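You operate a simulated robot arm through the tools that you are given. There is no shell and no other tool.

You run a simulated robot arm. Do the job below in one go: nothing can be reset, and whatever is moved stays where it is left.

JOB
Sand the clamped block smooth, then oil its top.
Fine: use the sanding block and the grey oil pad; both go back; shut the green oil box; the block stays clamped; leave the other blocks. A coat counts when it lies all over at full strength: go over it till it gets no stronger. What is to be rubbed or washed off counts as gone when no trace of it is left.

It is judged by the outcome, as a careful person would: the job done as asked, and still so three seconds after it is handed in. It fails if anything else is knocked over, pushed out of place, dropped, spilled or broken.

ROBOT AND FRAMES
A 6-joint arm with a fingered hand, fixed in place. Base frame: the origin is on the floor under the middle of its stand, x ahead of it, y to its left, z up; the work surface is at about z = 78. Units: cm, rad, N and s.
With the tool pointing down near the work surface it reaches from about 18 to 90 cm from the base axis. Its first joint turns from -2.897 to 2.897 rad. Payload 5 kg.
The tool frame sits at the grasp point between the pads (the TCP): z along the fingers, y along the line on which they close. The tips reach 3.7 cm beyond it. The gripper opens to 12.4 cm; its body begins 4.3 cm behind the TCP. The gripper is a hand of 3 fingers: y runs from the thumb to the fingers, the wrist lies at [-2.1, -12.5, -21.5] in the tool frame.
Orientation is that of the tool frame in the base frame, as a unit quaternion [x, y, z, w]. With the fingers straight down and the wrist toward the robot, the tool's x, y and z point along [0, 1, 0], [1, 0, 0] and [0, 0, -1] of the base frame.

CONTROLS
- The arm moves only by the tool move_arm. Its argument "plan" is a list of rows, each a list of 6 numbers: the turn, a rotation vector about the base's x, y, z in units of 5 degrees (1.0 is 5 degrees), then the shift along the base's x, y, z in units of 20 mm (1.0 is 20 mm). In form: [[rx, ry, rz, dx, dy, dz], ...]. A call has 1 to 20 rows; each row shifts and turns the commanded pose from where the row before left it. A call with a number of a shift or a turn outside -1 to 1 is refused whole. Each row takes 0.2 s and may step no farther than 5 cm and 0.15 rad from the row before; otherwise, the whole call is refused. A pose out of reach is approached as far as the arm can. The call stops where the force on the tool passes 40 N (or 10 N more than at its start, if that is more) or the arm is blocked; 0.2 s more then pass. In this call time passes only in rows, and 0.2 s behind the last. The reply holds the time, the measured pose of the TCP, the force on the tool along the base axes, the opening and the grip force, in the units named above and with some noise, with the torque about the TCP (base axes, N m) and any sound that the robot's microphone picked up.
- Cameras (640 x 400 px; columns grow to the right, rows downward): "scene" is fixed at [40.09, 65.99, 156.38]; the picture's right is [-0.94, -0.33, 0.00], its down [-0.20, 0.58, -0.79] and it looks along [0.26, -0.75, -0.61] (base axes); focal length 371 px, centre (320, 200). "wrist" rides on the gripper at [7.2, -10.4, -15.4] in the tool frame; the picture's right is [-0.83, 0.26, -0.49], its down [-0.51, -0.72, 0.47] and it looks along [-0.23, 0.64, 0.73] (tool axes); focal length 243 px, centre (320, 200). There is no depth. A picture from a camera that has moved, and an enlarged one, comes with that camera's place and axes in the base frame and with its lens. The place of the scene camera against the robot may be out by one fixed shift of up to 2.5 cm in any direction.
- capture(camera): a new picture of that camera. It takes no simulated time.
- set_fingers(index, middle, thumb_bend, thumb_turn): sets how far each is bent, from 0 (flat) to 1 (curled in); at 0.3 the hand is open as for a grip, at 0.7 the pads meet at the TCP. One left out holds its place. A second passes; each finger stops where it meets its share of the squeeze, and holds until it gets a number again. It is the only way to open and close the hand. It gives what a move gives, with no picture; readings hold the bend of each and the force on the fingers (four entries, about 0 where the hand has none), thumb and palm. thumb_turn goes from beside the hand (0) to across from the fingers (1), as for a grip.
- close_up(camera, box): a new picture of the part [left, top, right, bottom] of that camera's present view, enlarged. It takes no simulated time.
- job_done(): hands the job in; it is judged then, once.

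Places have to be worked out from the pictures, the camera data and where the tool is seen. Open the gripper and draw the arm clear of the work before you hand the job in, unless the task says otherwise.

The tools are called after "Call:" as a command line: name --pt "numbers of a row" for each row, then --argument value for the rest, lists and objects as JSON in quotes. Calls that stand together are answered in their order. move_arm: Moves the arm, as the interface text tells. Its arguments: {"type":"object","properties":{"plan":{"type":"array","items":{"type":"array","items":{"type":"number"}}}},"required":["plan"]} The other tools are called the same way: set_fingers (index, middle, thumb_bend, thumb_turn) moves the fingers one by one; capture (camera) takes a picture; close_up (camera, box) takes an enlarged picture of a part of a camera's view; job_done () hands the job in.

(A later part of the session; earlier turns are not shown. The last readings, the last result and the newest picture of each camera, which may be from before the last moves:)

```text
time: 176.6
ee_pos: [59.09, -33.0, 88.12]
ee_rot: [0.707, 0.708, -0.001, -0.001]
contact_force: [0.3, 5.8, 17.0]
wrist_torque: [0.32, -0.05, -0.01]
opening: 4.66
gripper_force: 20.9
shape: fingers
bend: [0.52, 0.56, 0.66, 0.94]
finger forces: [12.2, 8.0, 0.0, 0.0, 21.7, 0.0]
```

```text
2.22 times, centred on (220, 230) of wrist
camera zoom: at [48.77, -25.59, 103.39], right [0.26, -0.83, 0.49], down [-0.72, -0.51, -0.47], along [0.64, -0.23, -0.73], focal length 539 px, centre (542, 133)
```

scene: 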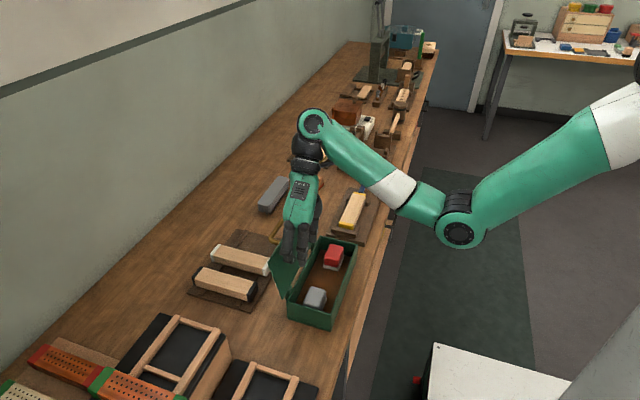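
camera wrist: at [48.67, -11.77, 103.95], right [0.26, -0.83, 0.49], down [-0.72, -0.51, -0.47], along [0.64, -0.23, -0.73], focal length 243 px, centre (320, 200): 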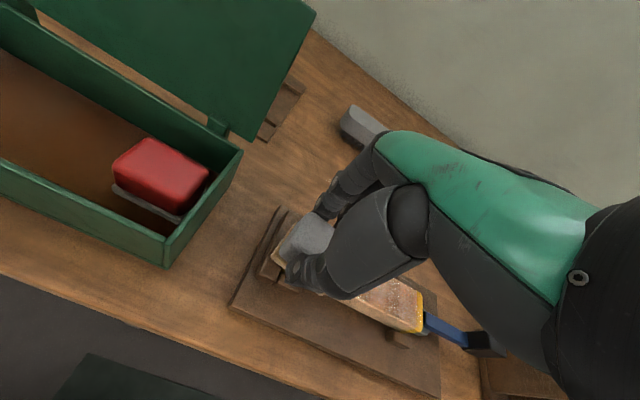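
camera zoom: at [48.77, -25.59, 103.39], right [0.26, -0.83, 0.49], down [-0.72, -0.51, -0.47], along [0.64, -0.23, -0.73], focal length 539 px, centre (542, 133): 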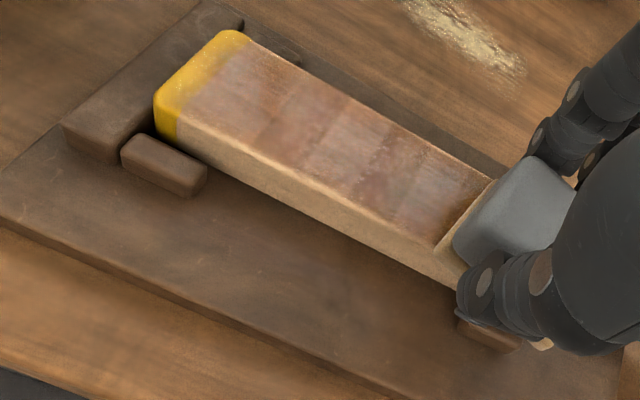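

Good pressure (12–17 N). I continue with the middle and far lanes.

Call:
move_arm --pt "0 0 0 0.4 0 0" --pt "0 0 0 0 0.38 0" --pt "0 0 0 0 0.38 0" --pt "0 0 0 0 0.38 0" --pt "0 0 0 0 0.38 0" --pt "0 0 0 0 0.38 0" --pt "0 0 0 0 0.38 0" --pt "0 0 0 0 0.38 0" --pt "0 0 0 0 0.38 0" --pt "0 0 0 0 0.38 0" --pt "0 0 0 0 0.38 0" --pt "0 0 0 0 0.38 0" --pt "0 0 0 0 0.38 0" --pt "0 0 0 0 0.38 0" --pt "0 0 0 0 0.38 0" --pt "0 0 0 0 0.38 0" --pt "0 0 0 0 0.38 0" --pt "0 0 0 0 0.38 0" --pt "0 0 0 0 0.38 0" --pt "0 0 0 0 0.38 0"

Call:
move_arm --pt "0 0 0 0.4 0 -0.03" --pt "0 0 0 0 -0.38 0" --pt "0 0 0 0 -0.38 0" --pt "0 0 0 0 -0.38 0" --pt "0 0 0 0 -0.38 0" --pt "0 0 0 0 -0.38 0" --pt "0 0 0 0 -0.38 0" --pt "0 0 0 0 -0.38 0" --pt "0 0 0 0 -0.38 0" --pt "0 0 0 0 -0.38 0" --pt "0 0 0 0 -0.38 0" --pt "0 0 0 0 -0.38 0" --pt "0 0 0 0 -0.38 0" --pt "0 0 0 0 -0.38 0" --pt "0 0 0 0 -0.38 0" --pt "0 0 0 0 -0.38 0" --pt "0 0 0 0 -0.38 0" --pt "0 0 0 0 -0.38 0" --pt "0 0 0 0 -0.38 0" --pt "0 0 0 0 -0.38 0"

Call:
move_arm --pt "0 0 0 0.2 0 0" --pt "0 0 0 0 0.38 0" --pt "0 0 0 0 0.38 0" --pt "0 0 0 0 0.38 0" --pt "0 0 0 0 0.38 0" --pt "0 0 0 0 0.38 0" --pt "0 0 0 0 0.38 0" --pt "0 0 0 0 0.38 0" --pt "0 0 0 0 0.38 0" --pt "0 0 0 0 0.38 0" --pt "0 0 0 0 0.38 0" --pt "0 0 0 0 0.38 0" --pt "0 0 0 0 0.38 0" --pt "0 0 0 0 0.38 0" --pt "0 0 0 0 0.38 0" --pt "0 0 0 0 0.38 0" --pt "0 0 0 0 0.38 0" --pt "0 0 0 0 0.38 0" --pt "0 0 0 0 0.38 0" --pt "0 0 0 0 0.38 0"

Call:
close_up --camera "scene" --box '[325, 150, 385, 240]'

```text
time: 180.8
ee_pos: [59.91, -18.6, 88.18]
ee_rot: [0.707, 0.707, -0.002, -0.001]
contact_force: [-0.5, -4.8, 11.4]
wrist_torque: [-0.19, -0.07, -0.02]
opening: 4.64
gripper_force: 22.7
shape: fingers
bend: [0.53, 0.55, 0.65, 0.95]
finger forces: [12.2, 10.7, 0.0, 0.0, 22.0, 0.0]
```

```text
time: 185.0
ee_pos: [60.53, -32.97, 88.0]
ee_rot: [0.706, 0.708, -0.001, -0.002]
contact_force: [1.1, 5.9, 17.2]
wrist_torque: [0.25, -0.11, 0.01]
opening: 4.64
gripper_force: 21.3
shape: fingers
bend: [0.52, 0.56, 0.66, 0.94]
finger forces: [12.6, 8.3, 0.1, 0.0, 21.4, 0.1]
```

```text
time: 189.2
ee_pos: [60.92, -18.61, 88.02]
ee_rot: [0.706, 0.708, -0.001, -0.001]
contact_force: [-0.3, -5.9, 16.2]
wrist_torque: [-0.17, -0.13, -0.05]
opening: 4.64
gripper_force: 23.0
shape: fingers
bend: [0.53, 0.55, 0.65, 0.95]
finger forces: [12.6, 10.9, 0.0, 0.0, 22.3, 0.1]
```

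```text
4.44 times, centred on (355, 195) of scene
camera zoom: at [40.09, 65.99, 156.38], right [-0.94, -0.33, 0.0], down [-0.2, 0.58, -0.79], along [0.26, -0.75, -0.61], focal length 1648 px, centre (164, 222)
```

zoom: 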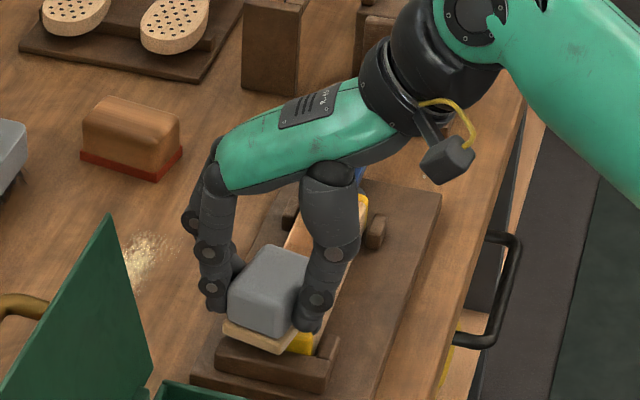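

I lift off and inspect the coat again.

Call:
move_arm --pt "0 0 0 0 0 0.6" --pt "0 0 0 0 -0.5 1" --pt "0 0 0 0 -1 1" --pt "0 0 0 0 -1 0.5" --pt "0 0 0 0 -1 0.3" --pt "0 0 0 0 -1 0" --pt "0 0 0 0 -1 0" --pt "0 0 0 0 -1 0" --pt "0 0 0 0 -1 0" --pt "0 0 0 0 -1 0" --pt "0 0 0 0 -1 0" --pt "0 0 0 0 -1 0" --pt "0 0 0 0 -1 0"

Call:
close_up --camera "scene" --box '[325, 180, 385, 240]'

Call:
close_up --camera "wrist" --box '[0, 140, 260, 330]'

```text
time: 192.0
ee_pos: [61.0, -41.54, 94.72]
ee_rot: [0.706, 0.708, 0.0, -0.001]
contact_force: [-0.4, -0.1, 0.3]
wrist_torque: [0.0, -0.02, 0.0]
opening: 4.66
gripper_force: 19.7
shape: fingers
bend: [0.53, 0.55, 0.65, 0.95]
finger forces: [11.4, 8.4, 0.0, 0.2, 19.9, 0.0]
```

```text
6.67 times, centred on (355, 210) of scene
camera zoom: at [40.09, 65.99, 156.38], right [-0.94, -0.33, 0.0], down [-0.2, 0.58, -0.79], along [0.26, -0.75, -0.61], focal length 2472 px, centre (87, 133)
```

zoom: 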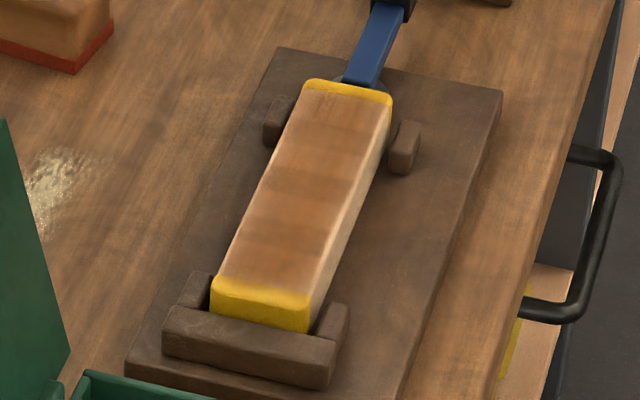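

```text
2.11 times, centred on (130, 235) of wrist
camera zoom: at [50.72, -34.19, 110.06], right [0.26, -0.83, 0.49], down [-0.72, -0.51, -0.47], along [0.64, -0.23, -0.73], focal length 511 px, centre (720, 126)
```

zoom: 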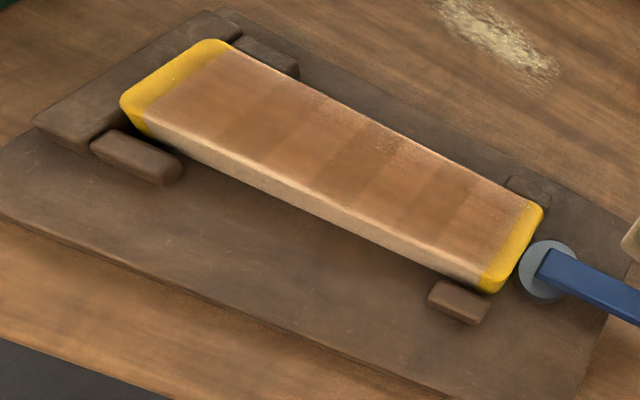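

Bands are still faintly visible. I take a high-zoom reference now to judge whether further passes make it stronger.

Call:
close_up --camera "scene" --box '[338, 190, 372, 232]'

Call:
close_up --camera "wrist" --box '[40, 150, 150, 240]'

Call:
close_up --camera "wrist" --box '[120, 180, 230, 270]'

```text
9.52 times, centred on (355, 211) of scene
camera zoom: at [40.09, 65.99, 156.38], right [-0.94, -0.33, 0.0], down [-0.2, 0.58, -0.79], along [0.26, -0.75, -0.61], focal length 3531 px, centre (-13, 95)
```

zoom: 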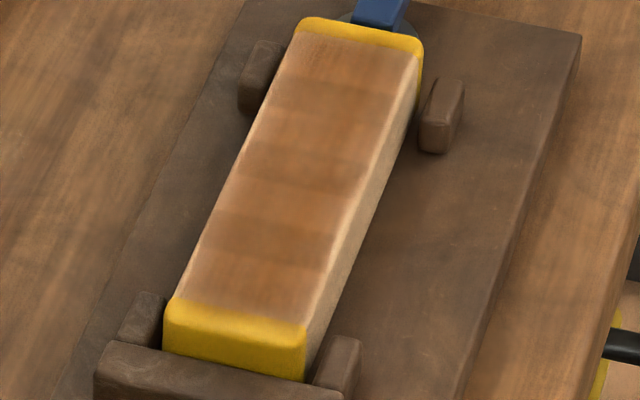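

```text
4.44 times, centred on (95, 195) of wrist
camera zoom: at [50.72, -34.19, 110.06], right [0.26, -0.83, 0.49], down [-0.72, -0.51, -0.47], along [0.64, -0.23, -0.73], focal length 1078 px, centre (1320, 222)
```

zoom: 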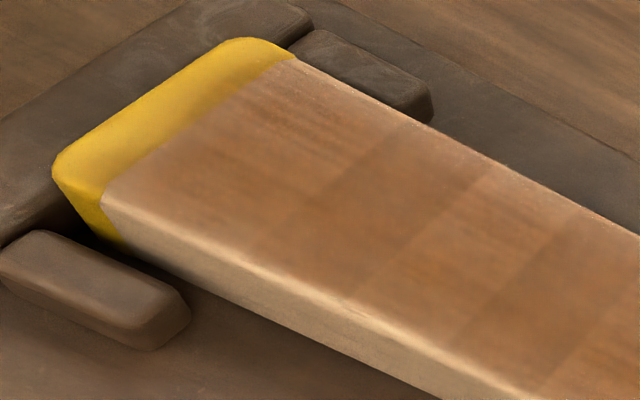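

```text
4.44 times, centred on (175, 225) of wrist
camera zoom: at [50.72, -34.19, 110.06], right [0.26, -0.83, 0.49], down [-0.72, -0.51, -0.47], along [0.64, -0.23, -0.73], focal length 1078 px, centre (964, 89)
```

zoom: 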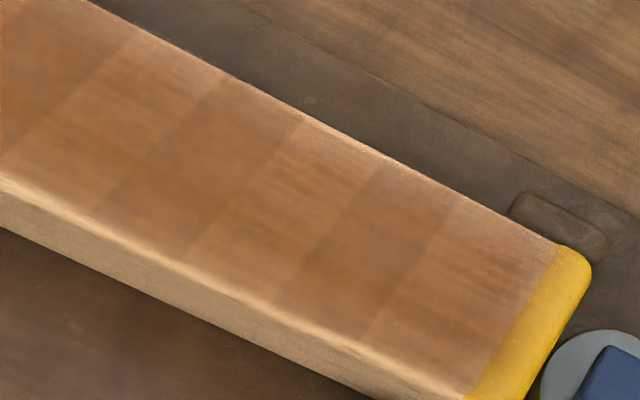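

Edges and ends look a bit paler. I do another full set, dwelling at both ends and along both edges, then compare with this reference.

Call:
move_arm --pt "0 0 0 -0.4 1 0" --pt "0 0 0 -0.4 1 0" --pt "0 0 0 -0.4 1 -0.5" --pt "0 0 0 0 1 -0.9" --pt "0 0 0 0 0.2 -0.9" --pt "0 0 0 0 0 -0.7" --pt "0 0 0 0 0 -0.2"

Call:
move_arm --pt "0 0 0 0 0 -0.12"

Call:
move_arm --pt "0 0 0 0 0 -0.08"

```text
time: 193.6
ee_pos: [58.8, -33.18, 88.31]
ee_rot: [0.706, 0.708, 0.0, -0.002]
contact_force: [0.3, 0.5, -0.6]
wrist_torque: [0.02, 0.01, -0.05]
opening: 4.66
gripper_force: 19.6
shape: fingers
bend: [0.53, 0.55, 0.65, 0.95]
finger forces: [11.5, 8.4, 0.0, 0.0, 19.8, 0.0]
```

```text
time: 194.0
ee_pos: [58.75, -33.25, 88.13]
ee_rot: [0.707, 0.707, -0.002, 0.0]
contact_force: [-1.2, -0.4, -0.2]
wrist_torque: [0.01, 0.01, -0.01]
opening: 4.66
gripper_force: 20.0
shape: fingers
bend: [0.53, 0.55, 0.65, 0.95]
finger forces: [11.5, 8.4, 0.0, 0.0, 19.9, 0.0]
```

```text
time: 194.4
ee_pos: [58.67, -33.15, 88.01]
ee_rot: [0.707, 0.708, -0.001, -0.001]
contact_force: [-0.4, 1.2, 6.7]
wrist_torque: [-0.01, -0.01, 0.04]
opening: 4.64
gripper_force: 20.4
shape: fingers
bend: [0.53, 0.55, 0.65, 0.95]
finger forces: [11.2, 8.4, 0.0, 0.0, 20.8, 0.1]
```

Contact again at 88.0 (7 N). I press 2 mm more, rub short strokes at the clamp end, then sweep the near lane to the other end and rub there.

Call:
move_arm --pt "0 0 0 -0.1 0 -0.1" --pt "0 0 0 0 0.4 0" --pt "0 0 0 0 -0.4 0" --pt "0 0 0 0 0.4 0" --pt "0 0 0 0 -0.4 0" --pt "0 0 0 0 0.5 0" --pt "0 0 0 0 0.5 0" --pt "0 0 0 0 0.5 0" --pt "0 0 0 0 0.5 0" --pt "0 0 0 0 0.5 0" --pt "0 0 0 0 0.5 0" --pt "0 0 0 0 0.5 0" --pt "0 0 0 0 0.5 0" --pt "0 0 0 0 0.5 0" --pt "0 0 0 0 0.5 0" --pt "0 0 0 0 0.5 0" --pt "0 0 0 0 0.5 0" --pt "0 0 0 0 0.5 0" --pt "0 0 0 0 0.5 0" --pt "0 0 0 0 0.4 0"

Call:
move_arm --pt "0 0 0 0 -0.4 0" --pt "0 0 0 0 0.4 0" --pt "0 0 0 0.3 -0.4 0" --pt "0 0 0 0 0.4 0" --pt "0 0 0 0.3 -0.4 -0.02" --pt "0 0 0 0 0.4 0" --pt "0 0 0 0 -0.5 0" --pt "0 0 0 0 -0.5 0" --pt "0 0 0 0 -0.5 0" --pt "0 0 0 0 -0.5 0" --pt "0 0 0 0 -0.5 0" --pt "0 0 0 0 -0.5 0" --pt "0 0 0 0 -0.5 0" --pt "0 0 0 0 -0.5 0" --pt "0 0 0 0 -0.5 0" --pt "0 0 0 0 -0.5 0" --pt "0 0 0 0 -0.5 0" --pt "0 0 0 0 -0.5 0" --pt "0 0 0 0 -0.5 0" --pt "0 0 0 0 -0.5 0"

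Call:
move_arm --pt "0 0 0 0 -0.4 -0.02" --pt "0 0 0 0.3 0.4 0" --pt "0 0 0 0 -0.4 0" --pt "0 0 0 0.25 0.4 0" --pt "0 0 0 0 -0.4 0" --pt "0 0 0 0 0.5 0" --pt "0 0 0 0 0.5 0" --pt "0 0 0 0 0.5 0" --pt "0 0 0 0 0.5 0" --pt "0 0 0 0 0.5 0" --pt "0 0 0 0 0.5 0" --pt "0 0 0 0 0.5 0" --pt "0 0 0 0 0.5 0" --pt "0 0 0 0 0.5 0" --pt "0 0 0 0 0.5 0" --pt "0 0 0 0 0.5 0" --pt "0 0 0 0 0.5 0" --pt "0 0 0 0 0.5 0" --pt "0 0 0 0 0.5 0" --pt "0 0 0 0 0.4 0"

Call:
close_up --camera "wrist" --box '[240, 180, 460, 360]'

```text
time: 198.6
ee_pos: [58.42, -18.26, 87.95]
ee_rot: [0.705, 0.709, 0.0, -0.001]
contact_force: [0.5, -8.5, 29.6]
wrist_torque: [-0.25, -0.24, 0.01]
opening: 4.64
gripper_force: 24.6
shape: fingers
bend: [0.52, 0.54, 0.65, 0.96]
finger forces: [12.6, 13.1, 0.0, 0.0, 23.6, 0.1]
```

```text
time: 202.8
ee_pos: [59.64, -32.38, 87.74]
ee_rot: [0.706, 0.709, -0.001, -0.001]
contact_force: [-0.6, 3.4, 6.9]
wrist_torque: [0.15, -0.1, -0.02]
opening: 4.44
gripper_force: 18.8
shape: fingers
bend: [0.54, 0.56, 0.65, 0.95]
finger forces: [11.1, 7.8, 0.0, 0.1, 19.5, 0.0]
```

```text
time: 207.0
ee_pos: [60.82, -18.35, 87.66]
ee_rot: [0.706, 0.708, -0.002, -0.001]
contact_force: [-0.1, -2.0, 4.4]
wrist_torque: [-0.06, -0.03, -0.05]
opening: 4.46
gripper_force: 19.7
shape: fingers
bend: [0.54, 0.56, 0.65, 0.95]
finger forces: [11.3, 8.7, 0.0, 0.0, 19.9, 0.1]
```

```text
2.22 times, centred on (350, 270) of wrist
camera zoom: at [50.45, -10.96, 103.07], right [0.27, -0.83, 0.49], down [-0.72, -0.51, -0.47], along [0.64, -0.23, -0.73], focal length 539 px, centre (253, 44)
```

zoom: 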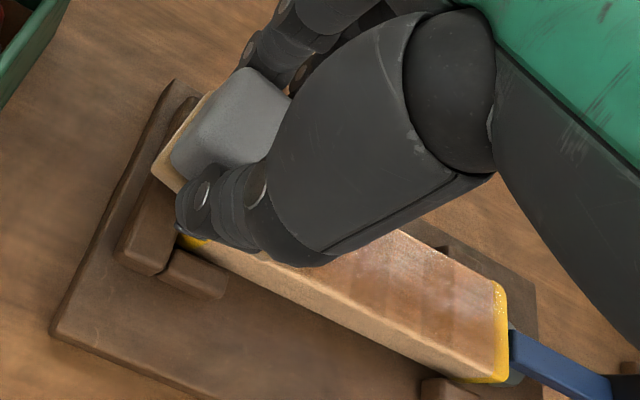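

I lift off again to compare against the reference.

Call:
move_arm --pt "0 0 0 0 0 0.6" --pt "0 0 0 0 -0.5 1" --pt "0 0 0 0 -1 1" --pt "0 0 0 0 -1 0.6" --pt "0 0 0 0 -1 0.4" --pt "0 0 0 0 -1 0" --pt "0 0 0 0 -1 0" --pt "0 0 0 0 -1 0" --pt "0 0 0 0 -1 0" --pt "0 0 0 0 -1 0" --pt "0 0 0 0 -1 0" --pt "0 0 0 0 -1 0" --pt "0 0 0 0 -1 0"

Call:
close_up --camera "scene" --box '[338, 190, 372, 232]'

Call:
close_up --camera "wrist" --box '[40, 150, 150, 240]'

Call:
close_up --camera "wrist" --box '[120, 180, 230, 270]'

```text
time: 209.8
ee_pos: [60.86, -41.46, 94.87]
ee_rot: [0.706, 0.708, -0.001, -0.001]
contact_force: [-0.6, -0.5, -0.9]
wrist_torque: [-0.03, 0.03, -0.03]
opening: 4.46
gripper_force: 18.8
shape: fingers
bend: [0.54, 0.56, 0.65, 0.95]
finger forces: [11.1, 8.0, 0.1, 0.0, 19.3, 0.0]
```

```text
9.52 times, centred on (355, 211) of scene
camera zoom: at [40.09, 65.99, 156.38], right [-0.94, -0.33, 0.0], down [-0.2, 0.58, -0.79], along [0.26, -0.75, -0.61], focal length 3531 px, centre (-13, 95)
```

zoom: 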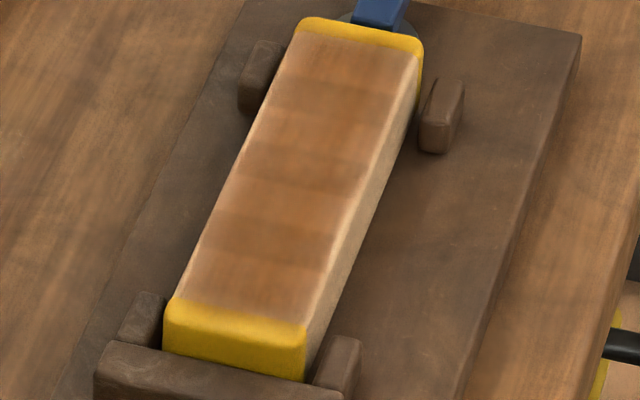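

```text
4.44 times, centred on (95, 195) of wrist
camera zoom: at [50.51, -34.0, 110.21], right [0.26, -0.83, 0.49], down [-0.72, -0.51, -0.47], along [0.64, -0.23, -0.73], focal length 1078 px, centre (1320, 222)
```

zoom: 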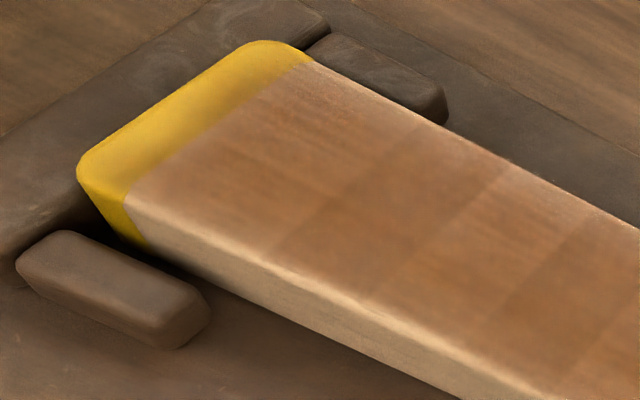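

```text
4.44 times, centred on (175, 225) of wrist
camera zoom: at [50.51, -34.0, 110.21], right [0.26, -0.83, 0.49], down [-0.72, -0.51, -0.47], along [0.64, -0.23, -0.73], focal length 1078 px, centre (964, 89)
```

zoom: 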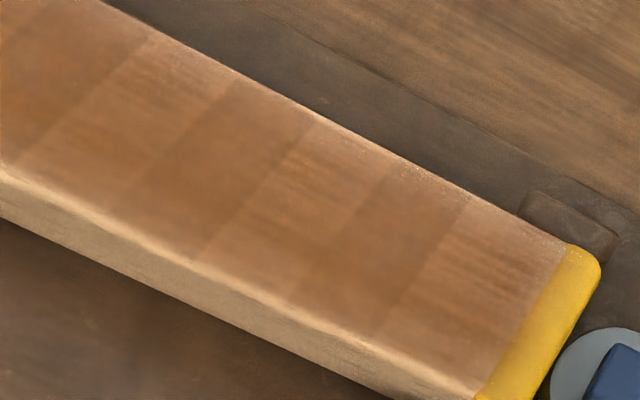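

The appearance is identical to the reference, so the coat gets no stronger — it is saturated all over. Next I check how the pad sits in the hand before returning it to the box.

Call:
close_up --camera "wrist" --box '[220, 170, 400, 320]'

Call:
close_up --camera "scene" --box '[310, 90, 430, 200]'

```text
2.67 times, centred on (310, 245) of wrist
camera zoom: at [50.51, -34.0, 110.21], right [0.26, -0.83, 0.49], down [-0.72, -0.51, -0.47], along [0.64, -0.23, -0.73], focal length 647 px, centre (347, 80)
```

zoom: 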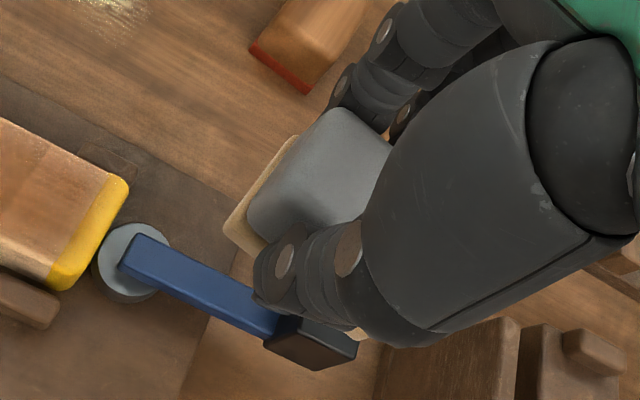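

```text
3.64 times, centred on (370, 145) of scene
camera zoom: at [40.09, 65.99, 156.38], right [-0.94, -0.33, 0.0], down [-0.2, 0.58, -0.79], along [0.26, -0.75, -0.61], focal length 1348 px, centre (138, 400)
```

zoom: 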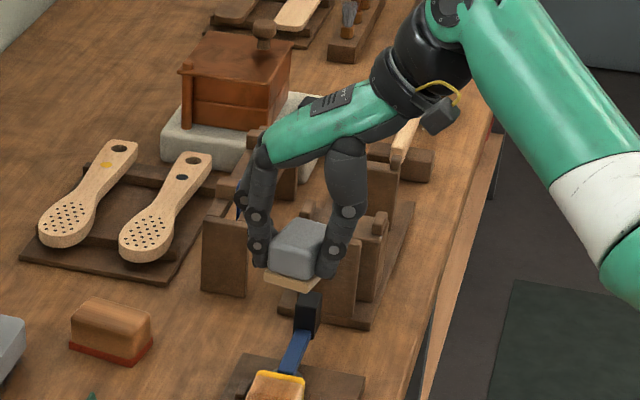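

The pad sits about 14° turned in the grip, its centre ~0.6 cm to +x of the TCP. I carry it back over the box, turning the hand +14° on the way so the pad will lie straight.

Call:
move_arm --pt "0 0 0 -0.2 1 0.6" --pt "0 0 0 -0.2 1 0.5" --pt "0 0 0 -0.2 1 0" --pt "0 0 0 -0.2 1 0" --pt "0 0 0 -0.1 1 0" --pt "0 0 0 0 1 0" --pt "0 0 0 0 1 0" --pt "0 0 0 0 1 0" --pt "0 0 0 0 1 0" --pt "0 0 0 0 1 0" --pt "0 0 0 0 1 0" --pt "0 0 0 0 1 0" --pt "0 0 0 0 1 0" --pt "0 0 0 0 1 0" --pt "0 0 0 0 1 0" --pt "0 0 0 0 1 0" --pt "0 0 0 0 1 0" --pt "0 0 0 0 1 0" --pt "0 0 0 0 1 0" --pt "0 0 0 0 1 0"

Call:
move_arm --pt "0 0 0 0 1 0" --pt "0 0 0 0 1 0" --pt "0 0 0.7 0 1 0" --pt "0 0 0.7 0 1 0" --pt "0 0 0.7 0 1 0" --pt "0 0 0.7 0 1 0" --pt "0 0 0 0 0.4 0"

Call:
close_up --camera "scene" --box '[260, 190, 380, 330]'

Call:
capture --camera "wrist"

```text
time: 214.0
ee_pos: [58.91, -1.28, 96.97]
ee_rot: [0.707, 0.707, -0.001, -0.002]
contact_force: [0.2, -0.1, -0.9]
wrist_torque: [0.01, 0.01, 0.01]
opening: 4.44
gripper_force: 19.3
shape: fingers
bend: [0.54, 0.56, 0.65, 0.95]
finger forces: [11.1, 8.1, 0.1, 0.0, 19.2, 0.0]
```

```text
time: 215.6
ee_pos: [58.84, 11.52, 97.02]
ee_rot: [0.614, 0.789, -0.001, 0.0]
contact_force: [0.5, -0.5, 0.5]
wrist_torque: [0.01, -0.02, 0.0]
opening: 4.46
gripper_force: 19.2
shape: fingers
bend: [0.54, 0.56, 0.65, 0.95]
finger forces: [11.0, 8.1, 0.0, 0.1, 19.3, 0.1]
```

```text
2.86 times, centred on (320, 260) of scene
camera zoom: at [40.09, 65.99, 156.38], right [-0.94, -0.33, 0.0], down [-0.2, 0.58, -0.79], along [0.26, -0.75, -0.61], focal length 1059 px, centre (320, 29)
```

zoom: 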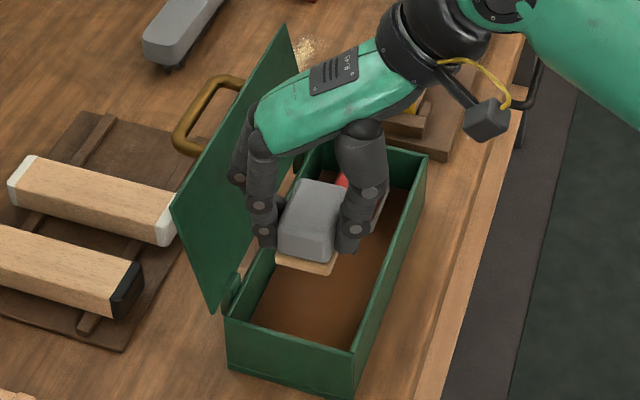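

```text
taken
camera wrist: at [47.22, 16.09, 112.43], right [0.46, -0.74, 0.49], down [-0.58, -0.67, -0.47], along [0.68, -0.07, -0.73], focal length 243 px, centre (320, 200)
```

wrist: 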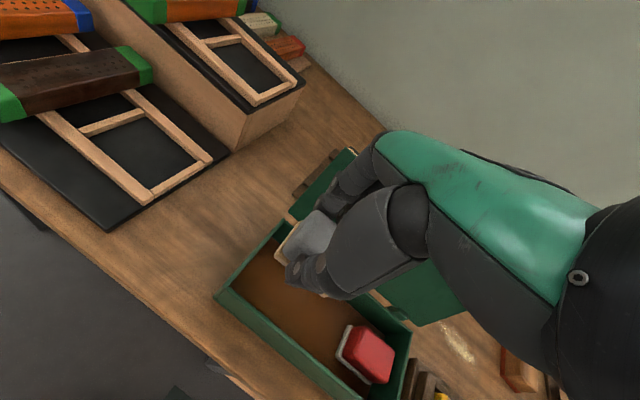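

Pad and box look aligned. I shift 0.4 cm away from the left wall and lower into the box, slowly once below the rim.

Call:
move_arm --pt "0 0 0 0 -0.2 -0.5" --pt "0 0 0 0 0 -0.9" --pt "0 0 0 0 0 -0.9" --pt "0 0 0 0 0 -0.9"

Call:
close_up --camera "scene" --box '[275, 220, 355, 320]'

Call:
close_up --camera "wrist" --box '[180, 180, 400, 360]'

```text
time: 216.6
ee_pos: [58.97, 11.13, 90.66]
ee_rot: [0.615, 0.788, -0.001, -0.001]
contact_force: [0.0, -0.7, -1.2]
wrist_torque: [0.0, 0.0, -0.03]
opening: 4.43
gripper_force: 19.1
shape: fingers
bend: [0.54, 0.56, 0.65, 0.95]
finger forces: [11.1, 8.2, 0.0, 0.0, 19.2, 0.0]
```

```text
4.00 times, centred on (315, 270) of scene
camera zoom: at [40.09, 65.99, 156.38], right [-0.94, -0.33, 0.0], down [-0.2, 0.58, -0.79], along [0.26, -0.75, -0.61], focal length 1483 px, centre (340, -80)
```

zoom: 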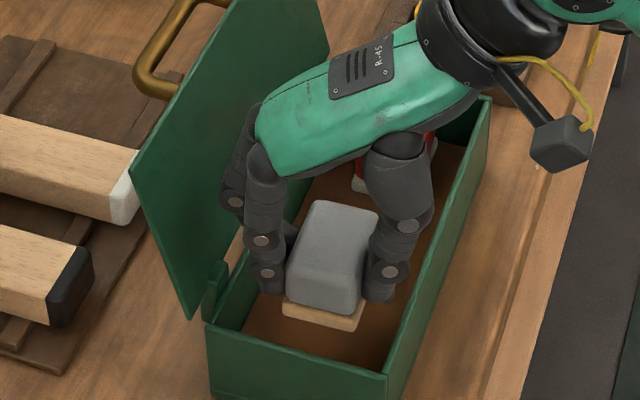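

```text
2.22 times, centred on (290, 270) of wrist
camera zoom: at [47.24, 15.67, 105.98], right [0.46, -0.74, 0.49], down [-0.58, -0.67, -0.47], along [0.68, -0.07, -0.73], focal length 539 px, centre (387, 44)
```

zoom: 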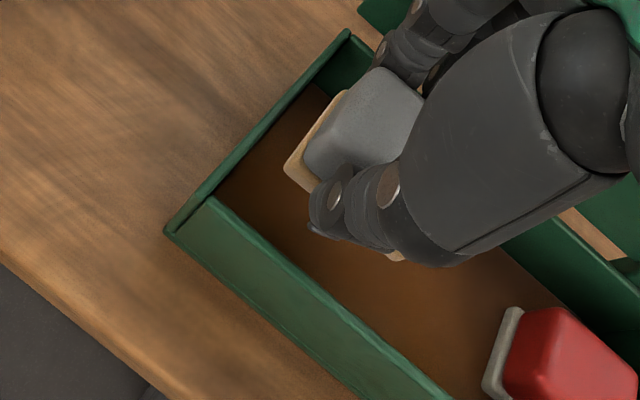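

The pad is well inside the box outline, aligned. I lower it in steps to the floor.

Call:
move_arm --pt "0 0 0 0 0 -0.5" --pt "0 0 0 0 0 -0.5" --pt "0 0 0 0 0 -0.4"

Call:
move_arm --pt "0 0 0 0 0 -0.3"

Call:
move_arm --pt "0 0 0 0 0 -0.2"

Call:
move_arm --pt "0 0 0 0 0 -0.2"

```text
time: 217.4
ee_pos: [59.03, 10.91, 87.88]
ee_rot: [0.615, 0.788, -0.002, -0.001]
contact_force: [0.1, -0.4, -0.9]
wrist_torque: [0.02, 0.02, -0.02]
opening: 4.43
gripper_force: 19.2
shape: fingers
bend: [0.54, 0.56, 0.65, 0.95]
finger forces: [11.1, 8.1, 0.0, 0.0, 19.2, 0.0]
```

```text
time: 217.8
ee_pos: [59.02, 10.91, 87.19]
ee_rot: [0.615, 0.788, -0.002, -0.002]
contact_force: [-0.3, -0.4, -1.4]
wrist_torque: [0.0, -0.01, 0.0]
opening: 4.43
gripper_force: 19.6
shape: fingers
bend: [0.54, 0.56, 0.65, 0.95]
finger forces: [11.0, 8.1, 0.0, 0.0, 19.2, 0.0]
```

```text
time: 218.2
ee_pos: [58.95, 11.11, 86.95]
ee_rot: [0.615, 0.789, -0.001, -0.001]
contact_force: [-0.4, -0.3, -0.4]
wrist_torque: [0.0, -0.02, 0.03]
opening: 4.45
gripper_force: 19.3
shape: fingers
bend: [0.54, 0.56, 0.65, 0.95]
finger forces: [11.2, 8.1, 0.0, 0.0, 19.2, 0.0]
```

```text
time: 218.6
ee_pos: [59.03, 11.05, 86.45]
ee_rot: [0.615, 0.788, -0.001, -0.001]
contact_force: [-0.3, 0.4, -0.7]
wrist_torque: [-0.02, 0.0, -0.01]
opening: 4.44
gripper_force: 19.0
shape: fingers
bend: [0.54, 0.56, 0.65, 0.95]
finger forces: [11.1, 8.1, 0.0, 0.0, 19.2, 0.0]
```

No contact yet at 86.45; I keep lowering in 3 mm steps.

Call:
move_arm --pt "0 0 0 0 0 -0.15"

Call:
move_arm --pt "0 0 0 0 0 -0.15"

Call:
move_arm --pt "0 0 0 0 0 -0.15"

```text
time: 219.0
ee_pos: [59.06, 11.1, 86.2]
ee_rot: [0.614, 0.79, -0.001, -0.001]
contact_force: [0.5, 0.0, 1.7]
wrist_torque: [0.0, 0.08, 0.02]
opening: 4.42
gripper_force: 20.5
shape: fingers
bend: [0.54, 0.56, 0.65, 0.95]
finger forces: [11.2, 8.2, 0.0, 0.0, 22.1, 0.0]
```

```text
time: 219.4
ee_pos: [59.04, 11.01, 86.0]
ee_rot: [0.615, 0.789, 0.0, 0.0]
contact_force: [-1.3, -0.8, 15.6]
wrist_torque: [0.03, 0.07, -0.04]
opening: 4.43
gripper_force: 35.5
shape: fingers
bend: [0.53, 0.56, 0.65, 0.95]
finger forces: [11.8, 22.3, 0.1, 0.0, 36.3, 0.0]
```

```text
time: 219.8
ee_pos: [59.07, 11.08, 85.97]
ee_rot: [0.615, 0.789, 0.001, 0.001]
contact_force: [-0.5, -1.1, 30.8]
wrist_torque: [0.11, -0.16, -0.03]
opening: 4.45
gripper_force: 58.8
shape: fingers
bend: [0.53, 0.57, 0.65, 0.95]
finger forces: [12.5, 46.3, 0.1, 0.0, 58.9, 0.1]
```

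The vertical force acts through the pad's centre, so the pad is on the box floor. I relieve the pressure a little and then open the fingers slightly.

Call:
move_arm --pt "0 0 0 0 0 0.12"

Call:
set_fingers --index 0.51 --middle 0.53 --thumb_bend 0.62

Call:
close_up --camera "scene" --box '[275, 220, 355, 320]'

```text
time: 220.2
ee_pos: [59.0, 10.99, 85.91]
ee_rot: [0.614, 0.789, -0.001, -0.001]
contact_force: [5.5, 0.1, 20.9]
wrist_torque: [0.03, -0.56, -0.01]
opening: 4.39
gripper_force: 53.6
shape: fingers
bend: [0.52, 0.56, 0.65, 0.95]
finger forces: [13.7, 38.7, 0.0, 0.0, 55.1, 0.1]
```

```text
time: 221.2
ee_pos: [58.93, 10.97, 85.94]
ee_rot: [0.615, 0.789, -0.001, 0.0]
contact_force: [-5.6, 1.4, 24.4]
wrist_torque: [0.01, -0.19, -0.58]
opening: 4.78
gripper_force: 32.5
shape: fingers
bend: [0.5, 0.56, 0.63, 0.95]
finger forces: [1.4, 33.3, 0.0, 0.0, 30.0, 0.0]
```

```text
4.00 times, centred on (315, 270) of scene
camera zoom: at [40.09, 65.99, 156.38], right [-0.94, -0.33, 0.0], down [-0.2, 0.58, -0.79], along [0.26, -0.75, -0.61], focal length 1483 px, centre (340, -80)
```

zoom: 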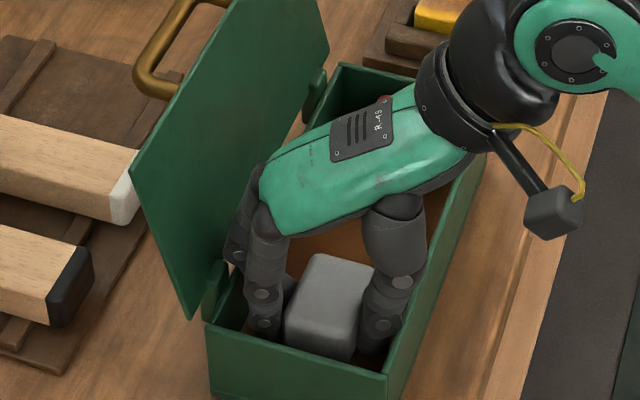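

The middle finger is jammed against the far wall and still squeezes the pad. I shift the hand 0.4 cm toward −x with a slight rise to free it.

Call:
move_arm --pt "0 0 0 -0.2 0 0.05"

```text
time: 221.6
ee_pos: [58.65, 11.02, 85.81]
ee_rot: [0.615, 0.789, -0.002, 0.0]
contact_force: [14.1, 3.6, 4.3]
wrist_torque: [0.04, 0.06, -0.54]
opening: 4.71
gripper_force: 30.0
shape: fingers
bend: [0.48, 0.53, 0.64, 0.96]
finger forces: [5.8, 16.8, 0.0, 0.1, 37.1, 0.0]
```

Now the thumb presses on the near wall: the opening I chose is slightly too wide for the box. I narrow it a little and re-centre by 0.2 cm.

Call:
set_fingers --index 0.52 --middle 0.545 --thumb_bend 0.64

Call:
move_arm --pt "0 0 0 0.1 0 0.05"

```text
time: 222.6
ee_pos: [58.6, 10.92, 85.86]
ee_rot: [0.615, 0.788, -0.001, -0.002]
contact_force: [12.0, 3.2, 2.2]
wrist_torque: [0.03, 0.03, -0.38]
opening: 4.71
gripper_force: 24.8
shape: fingers
bend: [0.48, 0.53, 0.65, 0.96]
finger forces: [5.7, 13.1, 0.0, 0.1, 30.6, 0.0]
```

```text
time: 223.0
ee_pos: [58.63, 10.96, 85.94]
ee_rot: [0.615, 0.788, -0.002, -0.003]
contact_force: [3.6, 2.9, 2.4]
wrist_torque: [0.03, 0.07, -0.23]
opening: 4.74
gripper_force: 21.2
shape: fingers
bend: [0.49, 0.54, 0.64, 0.96]
finger forces: [3.6, 15.5, 0.1, 0.1, 23.4, 0.1]
```

Still a light squeeze. The index side has more room, so I open the index more and the others slightly.

Call:
set_fingers --index 0.45 --middle 0.525 --thumb_bend 0.63

Call:
close_up --camera "scene" --box '[275, 220, 355, 320]'

```text
time: 224.0
ee_pos: [58.74, 11.08, 86.09]
ee_rot: [0.615, 0.789, -0.001, 0.0]
contact_force: [-3.7, 1.5, 1.2]
wrist_torque: [0.05, 0.21, -0.2]
opening: 5.4
gripper_force: 16.7
shape: fingers
bend: [0.45, 0.54, 0.64, 0.96]
finger forces: [0.0, 17.9, 0.0, 0.0, 15.4, 0.0]
```

```text
4.00 times, centred on (315, 270) of scene
camera zoom: at [40.09, 65.99, 156.38], right [-0.94, -0.33, 0.0], down [-0.2, 0.58, -0.79], along [0.26, -0.75, -0.61], focal length 1483 px, centre (340, -80)
```

zoom: 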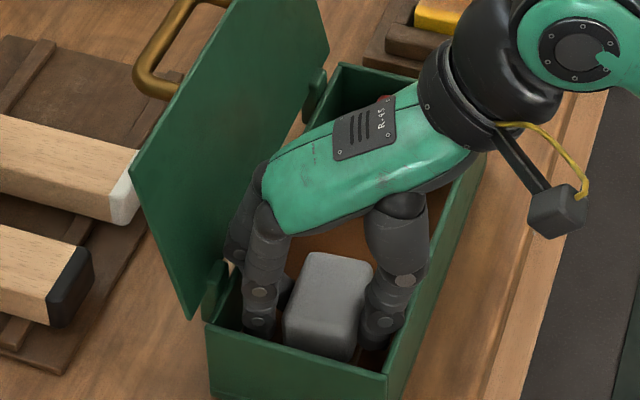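

Index is free; only the middle and thumb still pinch lightly because both touch the walls. Rising a little should free them where the fingertips are thinner; I lift 5 mm and check.

Call:
move_arm --pt "0 0 0 0 0 0.25"

Call:
close_up --camera "scene" --box '[275, 220, 355, 320]'

```text
time: 224.4
ee_pos: [58.78, 11.05, 86.53]
ee_rot: [0.615, 0.789, -0.003, -0.001]
contact_force: [-3.3, -0.6, -0.2]
wrist_torque: [0.03, 0.04, 0.01]
opening: 5.69
gripper_force: 3.1
shape: fingers
bend: [0.45, 0.53, 0.62, 0.97]
finger forces: [0.0, 4.2, 0.0, 0.0, 1.5, 0.0]
```

```text
4.00 times, centred on (315, 270) of scene
camera zoom: at [40.09, 65.99, 156.38], right [-0.94, -0.33, 0.0], down [-0.2, 0.58, -0.79], along [0.26, -0.75, -0.61], focal length 1483 px, centre (340, -80)
```

zoom: 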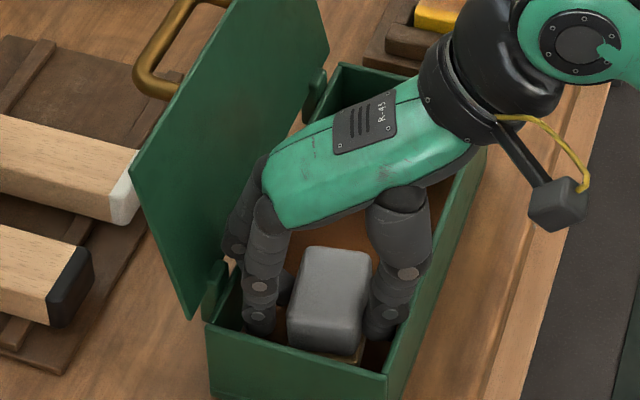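

Forces fell to a few newtons — nearly free. I rise a bit more and look at whether the pad stays down.

Call:
move_arm --pt "0 0 0 -0.05 0 0.15"

Call:
close_up --camera "scene" --box '[290, 250, 350, 320]'

Call:
close_up --camera "wrist" --box '[180, 160, 400, 340]'

```text
time: 224.8
ee_pos: [58.78, 10.94, 86.72]
ee_rot: [0.615, 0.788, -0.001, -0.001]
contact_force: [-0.6, -0.8, -0.9]
wrist_torque: [0.0, 0.03, 0.0]
opening: 5.68
gripper_force: 0.8
shape: fingers
bend: [0.45, 0.52, 0.62, 0.97]
finger forces: [0.0, 1.1, 0.0, 0.1, 0.7, 0.0]
```

```text
5.71 times, centred on (320, 285) of scene
camera zoom: at [40.09, 65.99, 156.38], right [-0.94, -0.33, 0.0], down [-0.2, 0.58, -0.79], along [0.26, -0.75, -0.61], focal length 2119 px, centre (320, -286)
```

zoom: 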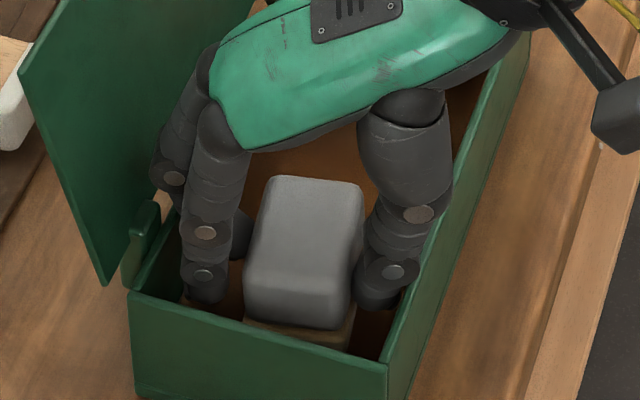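

```text
2.22 times, centred on (290, 250) of wrist
camera zoom: at [46.95, 15.64, 102.16], right [0.46, -0.74, 0.49], down [-0.58, -0.67, -0.47], along [0.68, -0.07, -0.73], focal length 539 px, centre (387, 89)
```

zoom: 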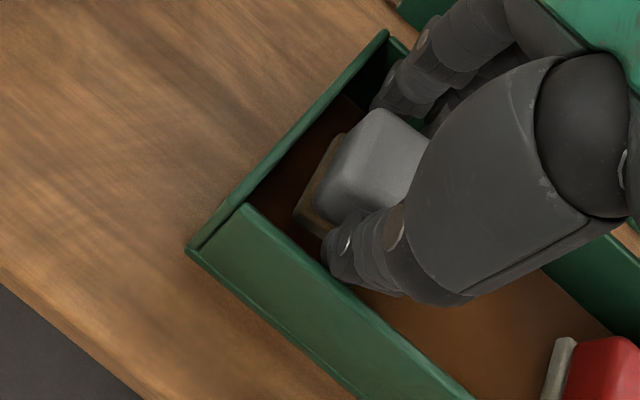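

Forces are about 1 N, so the pad is practically released. I open the thumb and middle a touch more to make sure, then rise further.

Call:
set_fingers --middle 0.505 --thumb_bend 0.6

Call:
close_up --camera "scene" --box '[290, 250, 350, 320]'

```text
time: 225.8
ee_pos: [58.67, 11.06, 86.87]
ee_rot: [0.615, 0.789, -0.001, -0.001]
contact_force: [1.2, 0.0, 0.9]
wrist_torque: [-0.01, -0.01, -0.06]
opening: 5.77
gripper_force: 2.4
shape: fingers
bend: [0.45, 0.51, 0.61, 0.97]
finger forces: [0.0, 2.2, 0.0, 0.0, 2.9, 0.0]
```

```text
5.71 times, centred on (320, 285) of scene
camera zoom: at [40.09, 65.99, 156.38], right [-0.94, -0.33, 0.0], down [-0.2, 0.58, -0.79], along [0.26, -0.75, -0.61], focal length 2119 px, centre (320, -286)
```

zoom: 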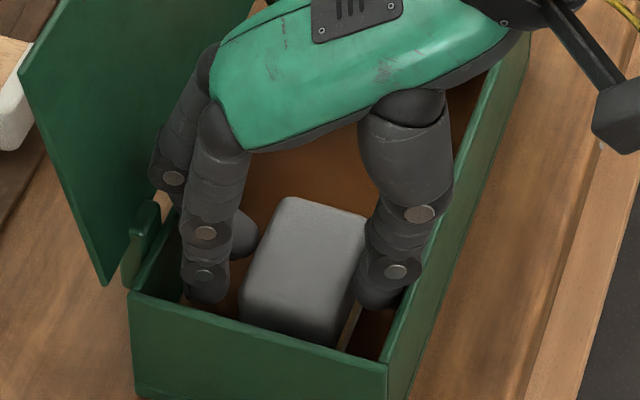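

The pad has now settled flat on the box floor, free of the fingers. I raise the hand straight up out of the box.

Call:
move_arm --pt "0 0 0 0 0 0.3" --pt "0 0 0 0 0 0.5" --pt "0 0 0 0 0 0.8" --pt "0 0 0 0 0 1" --pt "0 0 0 0 0 1" --pt "0 0 0 -0.3 0 1"

Call:
close_up --camera "scene" --box '[260, 190, 380, 330]'

Call:
capture --camera "wrist"

```text
time: 227.2
ee_pos: [58.02, 11.12, 96.15]
ee_rot: [0.615, 0.788, -0.001, -0.001]
contact_force: [-0.4, 0.3, 0.2]
wrist_torque: [-0.01, 0.0, 0.01]
opening: 5.99
gripper_force: 0.0
shape: fingers
bend: [0.45, 0.5, 0.6, 0.98]
finger forces: [0.1, 0.0, 0.0, 0.1, 0.1, 0.0]
```

```text
2.86 times, centred on (320, 260) of scene
camera zoom: at [40.09, 65.99, 156.38], right [-0.94, -0.33, 0.0], down [-0.2, 0.58, -0.79], along [0.26, -0.75, -0.61], focal length 1059 px, centre (320, 29)
```

zoom: 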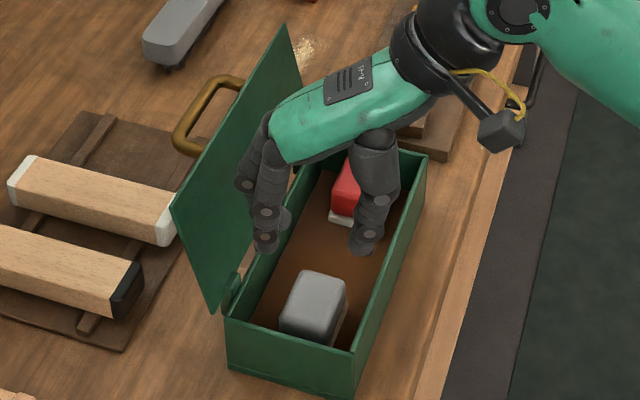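

```text
taken
camera wrist: at [46.31, 15.67, 111.42], right [0.46, -0.74, 0.49], down [-0.58, -0.67, -0.47], along [0.68, -0.07, -0.73], focal length 243 px, centre (320, 200)
```

wrist: 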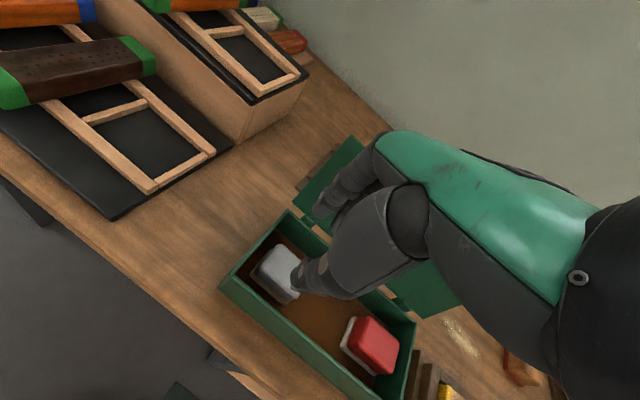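

The pad is back at its place in the box and the box hasn't moved. Now the lid: I'll raise the hand, turn it straight, and bring it over the lid's top edge on the right of the brass handle, with thumb inside and fingers behind the lid, to guide it closed.

Call:
set_fingers --index 0.48 --middle 0.48 --thumb_bend 0.57

Call:
move_arm --pt "0 0 -0.7 0 0 1" --pt "0 0 -0.7 0 0 1" --pt "0 0 -0.7 0 0 1" --pt "0 0 -0.7 0 0 1" --pt "0 0 0 0 0 1" --pt "0 0 0 0.6 -1 0.3" --pt "0 0 0 0.7 -1 0" --pt "0 0 0 0.7 -1 0" --pt "0 0 0 0.7 -1 0" --pt "0 0 0 0.7 -1 0" --pt "0 0 0 0.7 -1 0" --pt "0 0 0 0.7 -1 0" --pt "0 0 0 0.4 -0.9 0"

Call:
close_up --camera "scene" --box '[250, 130, 400, 330]'

Call:
capture --camera "wrist"

```text
time: 228.2
ee_pos: [58.2, 10.95, 96.0]
ee_rot: [0.615, 0.788, -0.002, -0.001]
contact_force: [0.4, -0.9, 0.1]
wrist_torque: [-0.03, 0.02, -0.03]
opening: 6.14
gripper_force: 0.0
shape: fingers
bend: [0.48, 0.48, 0.56, 0.98]
finger forces: [0.0, 0.0, 0.0, 0.1, 0.0, 0.1]
```

```text
time: 231.0
ee_pos: [68.52, -4.74, 106.72]
ee_rot: [0.707, 0.708, -0.002, -0.001]
contact_force: [0.3, -0.2, -0.5]
wrist_torque: [-0.01, 0.0, 0.0]
opening: 6.14
gripper_force: 0.0
shape: fingers
bend: [0.48, 0.48, 0.56, 0.98]
finger forces: [0.1, 0.1, 0.0, 0.0, 0.0, 0.1]
```

```text
2.00 times, centred on (325, 230) of scene
camera zoom: at [40.09, 65.99, 156.38], right [-0.94, -0.33, 0.0], down [-0.2, 0.58, -0.79], along [0.26, -0.75, -0.61], focal length 742 px, centre (310, 140)
```

zoom: 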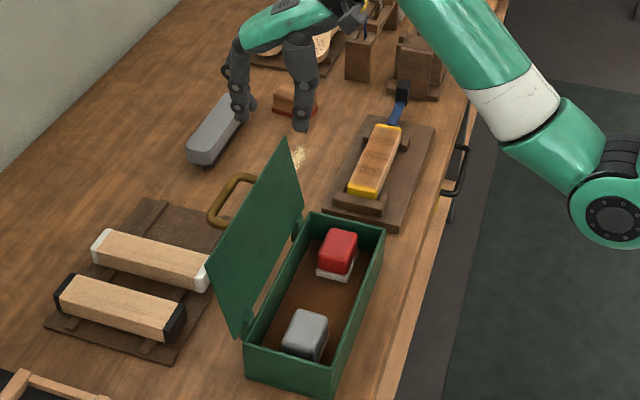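

```text
taken
camera wrist: at [58.22, 2.65, 121.97], right [0.27, -0.83, 0.49], down [-0.72, -0.51, -0.47], along [0.64, -0.23, -0.73], focal length 243 px, centre (320, 200)
```

wrist: 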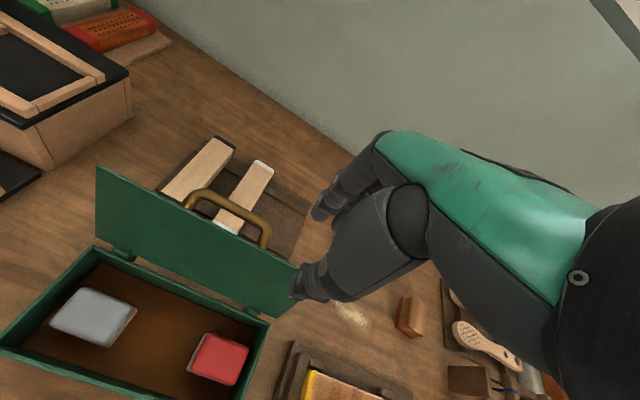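

The lid's top edge is at about x 69.6, z 96.4, and the handle spans y −1 to 9, so at y −4.7 the fingers pass beside it. I descend so the tips straddle the lid's edge.

Call:
move_arm --pt "0 0 0 0.2 0 -0.8" --pt "0 0 0 0 0 -0.9" --pt "0 0 0 0 0 -0.9" --pt "0 0 0 0 0 -0.9" --pt "0 0 0 0 0 -0.6"

Call:
close_up --camera "scene" --box '[260, 170, 380, 300]'

Call:
capture --camera "wrist"

```text
time: 232.2
ee_pos: [68.92, -4.67, 98.42]
ee_rot: [0.707, 0.708, -0.001, -0.001]
contact_force: [1.1, 0.6, -1.0]
wrist_torque: [0.02, 0.02, 0.03]
opening: 6.15
gripper_force: 0.0
shape: fingers
bend: [0.48, 0.48, 0.56, 0.98]
finger forces: [0.0, 0.1, 0.0, 0.0, 0.0, 0.0]
```

```text
3.08 times, centred on (320, 235) of scene
camera zoom: at [40.09, 65.99, 156.38], right [-0.94, -0.33, 0.0], down [-0.2, 0.58, -0.79], along [0.26, -0.75, -0.61], focal length 1141 px, centre (320, 92)
```

zoom: 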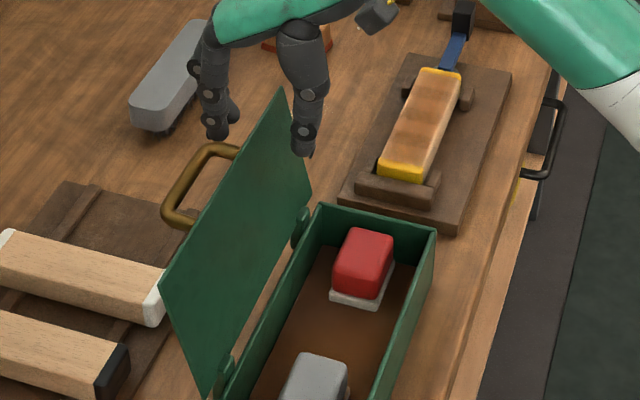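

```text
taken
camera wrist: at [58.55, 2.64, 113.73], right [0.27, -0.83, 0.49], down [-0.72, -0.51, -0.47], along [0.64, -0.23, -0.73], focal length 243 px, centre (320, 200)
```

wrist: 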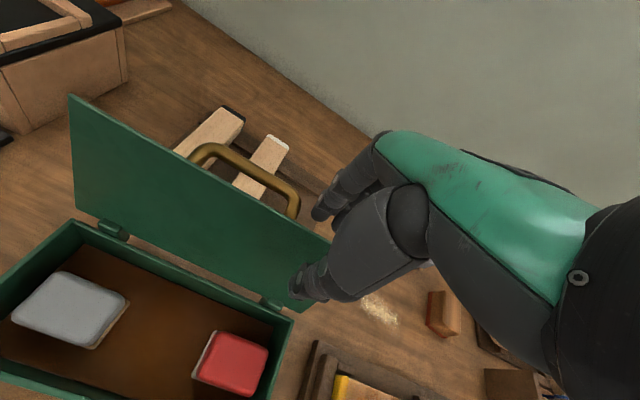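

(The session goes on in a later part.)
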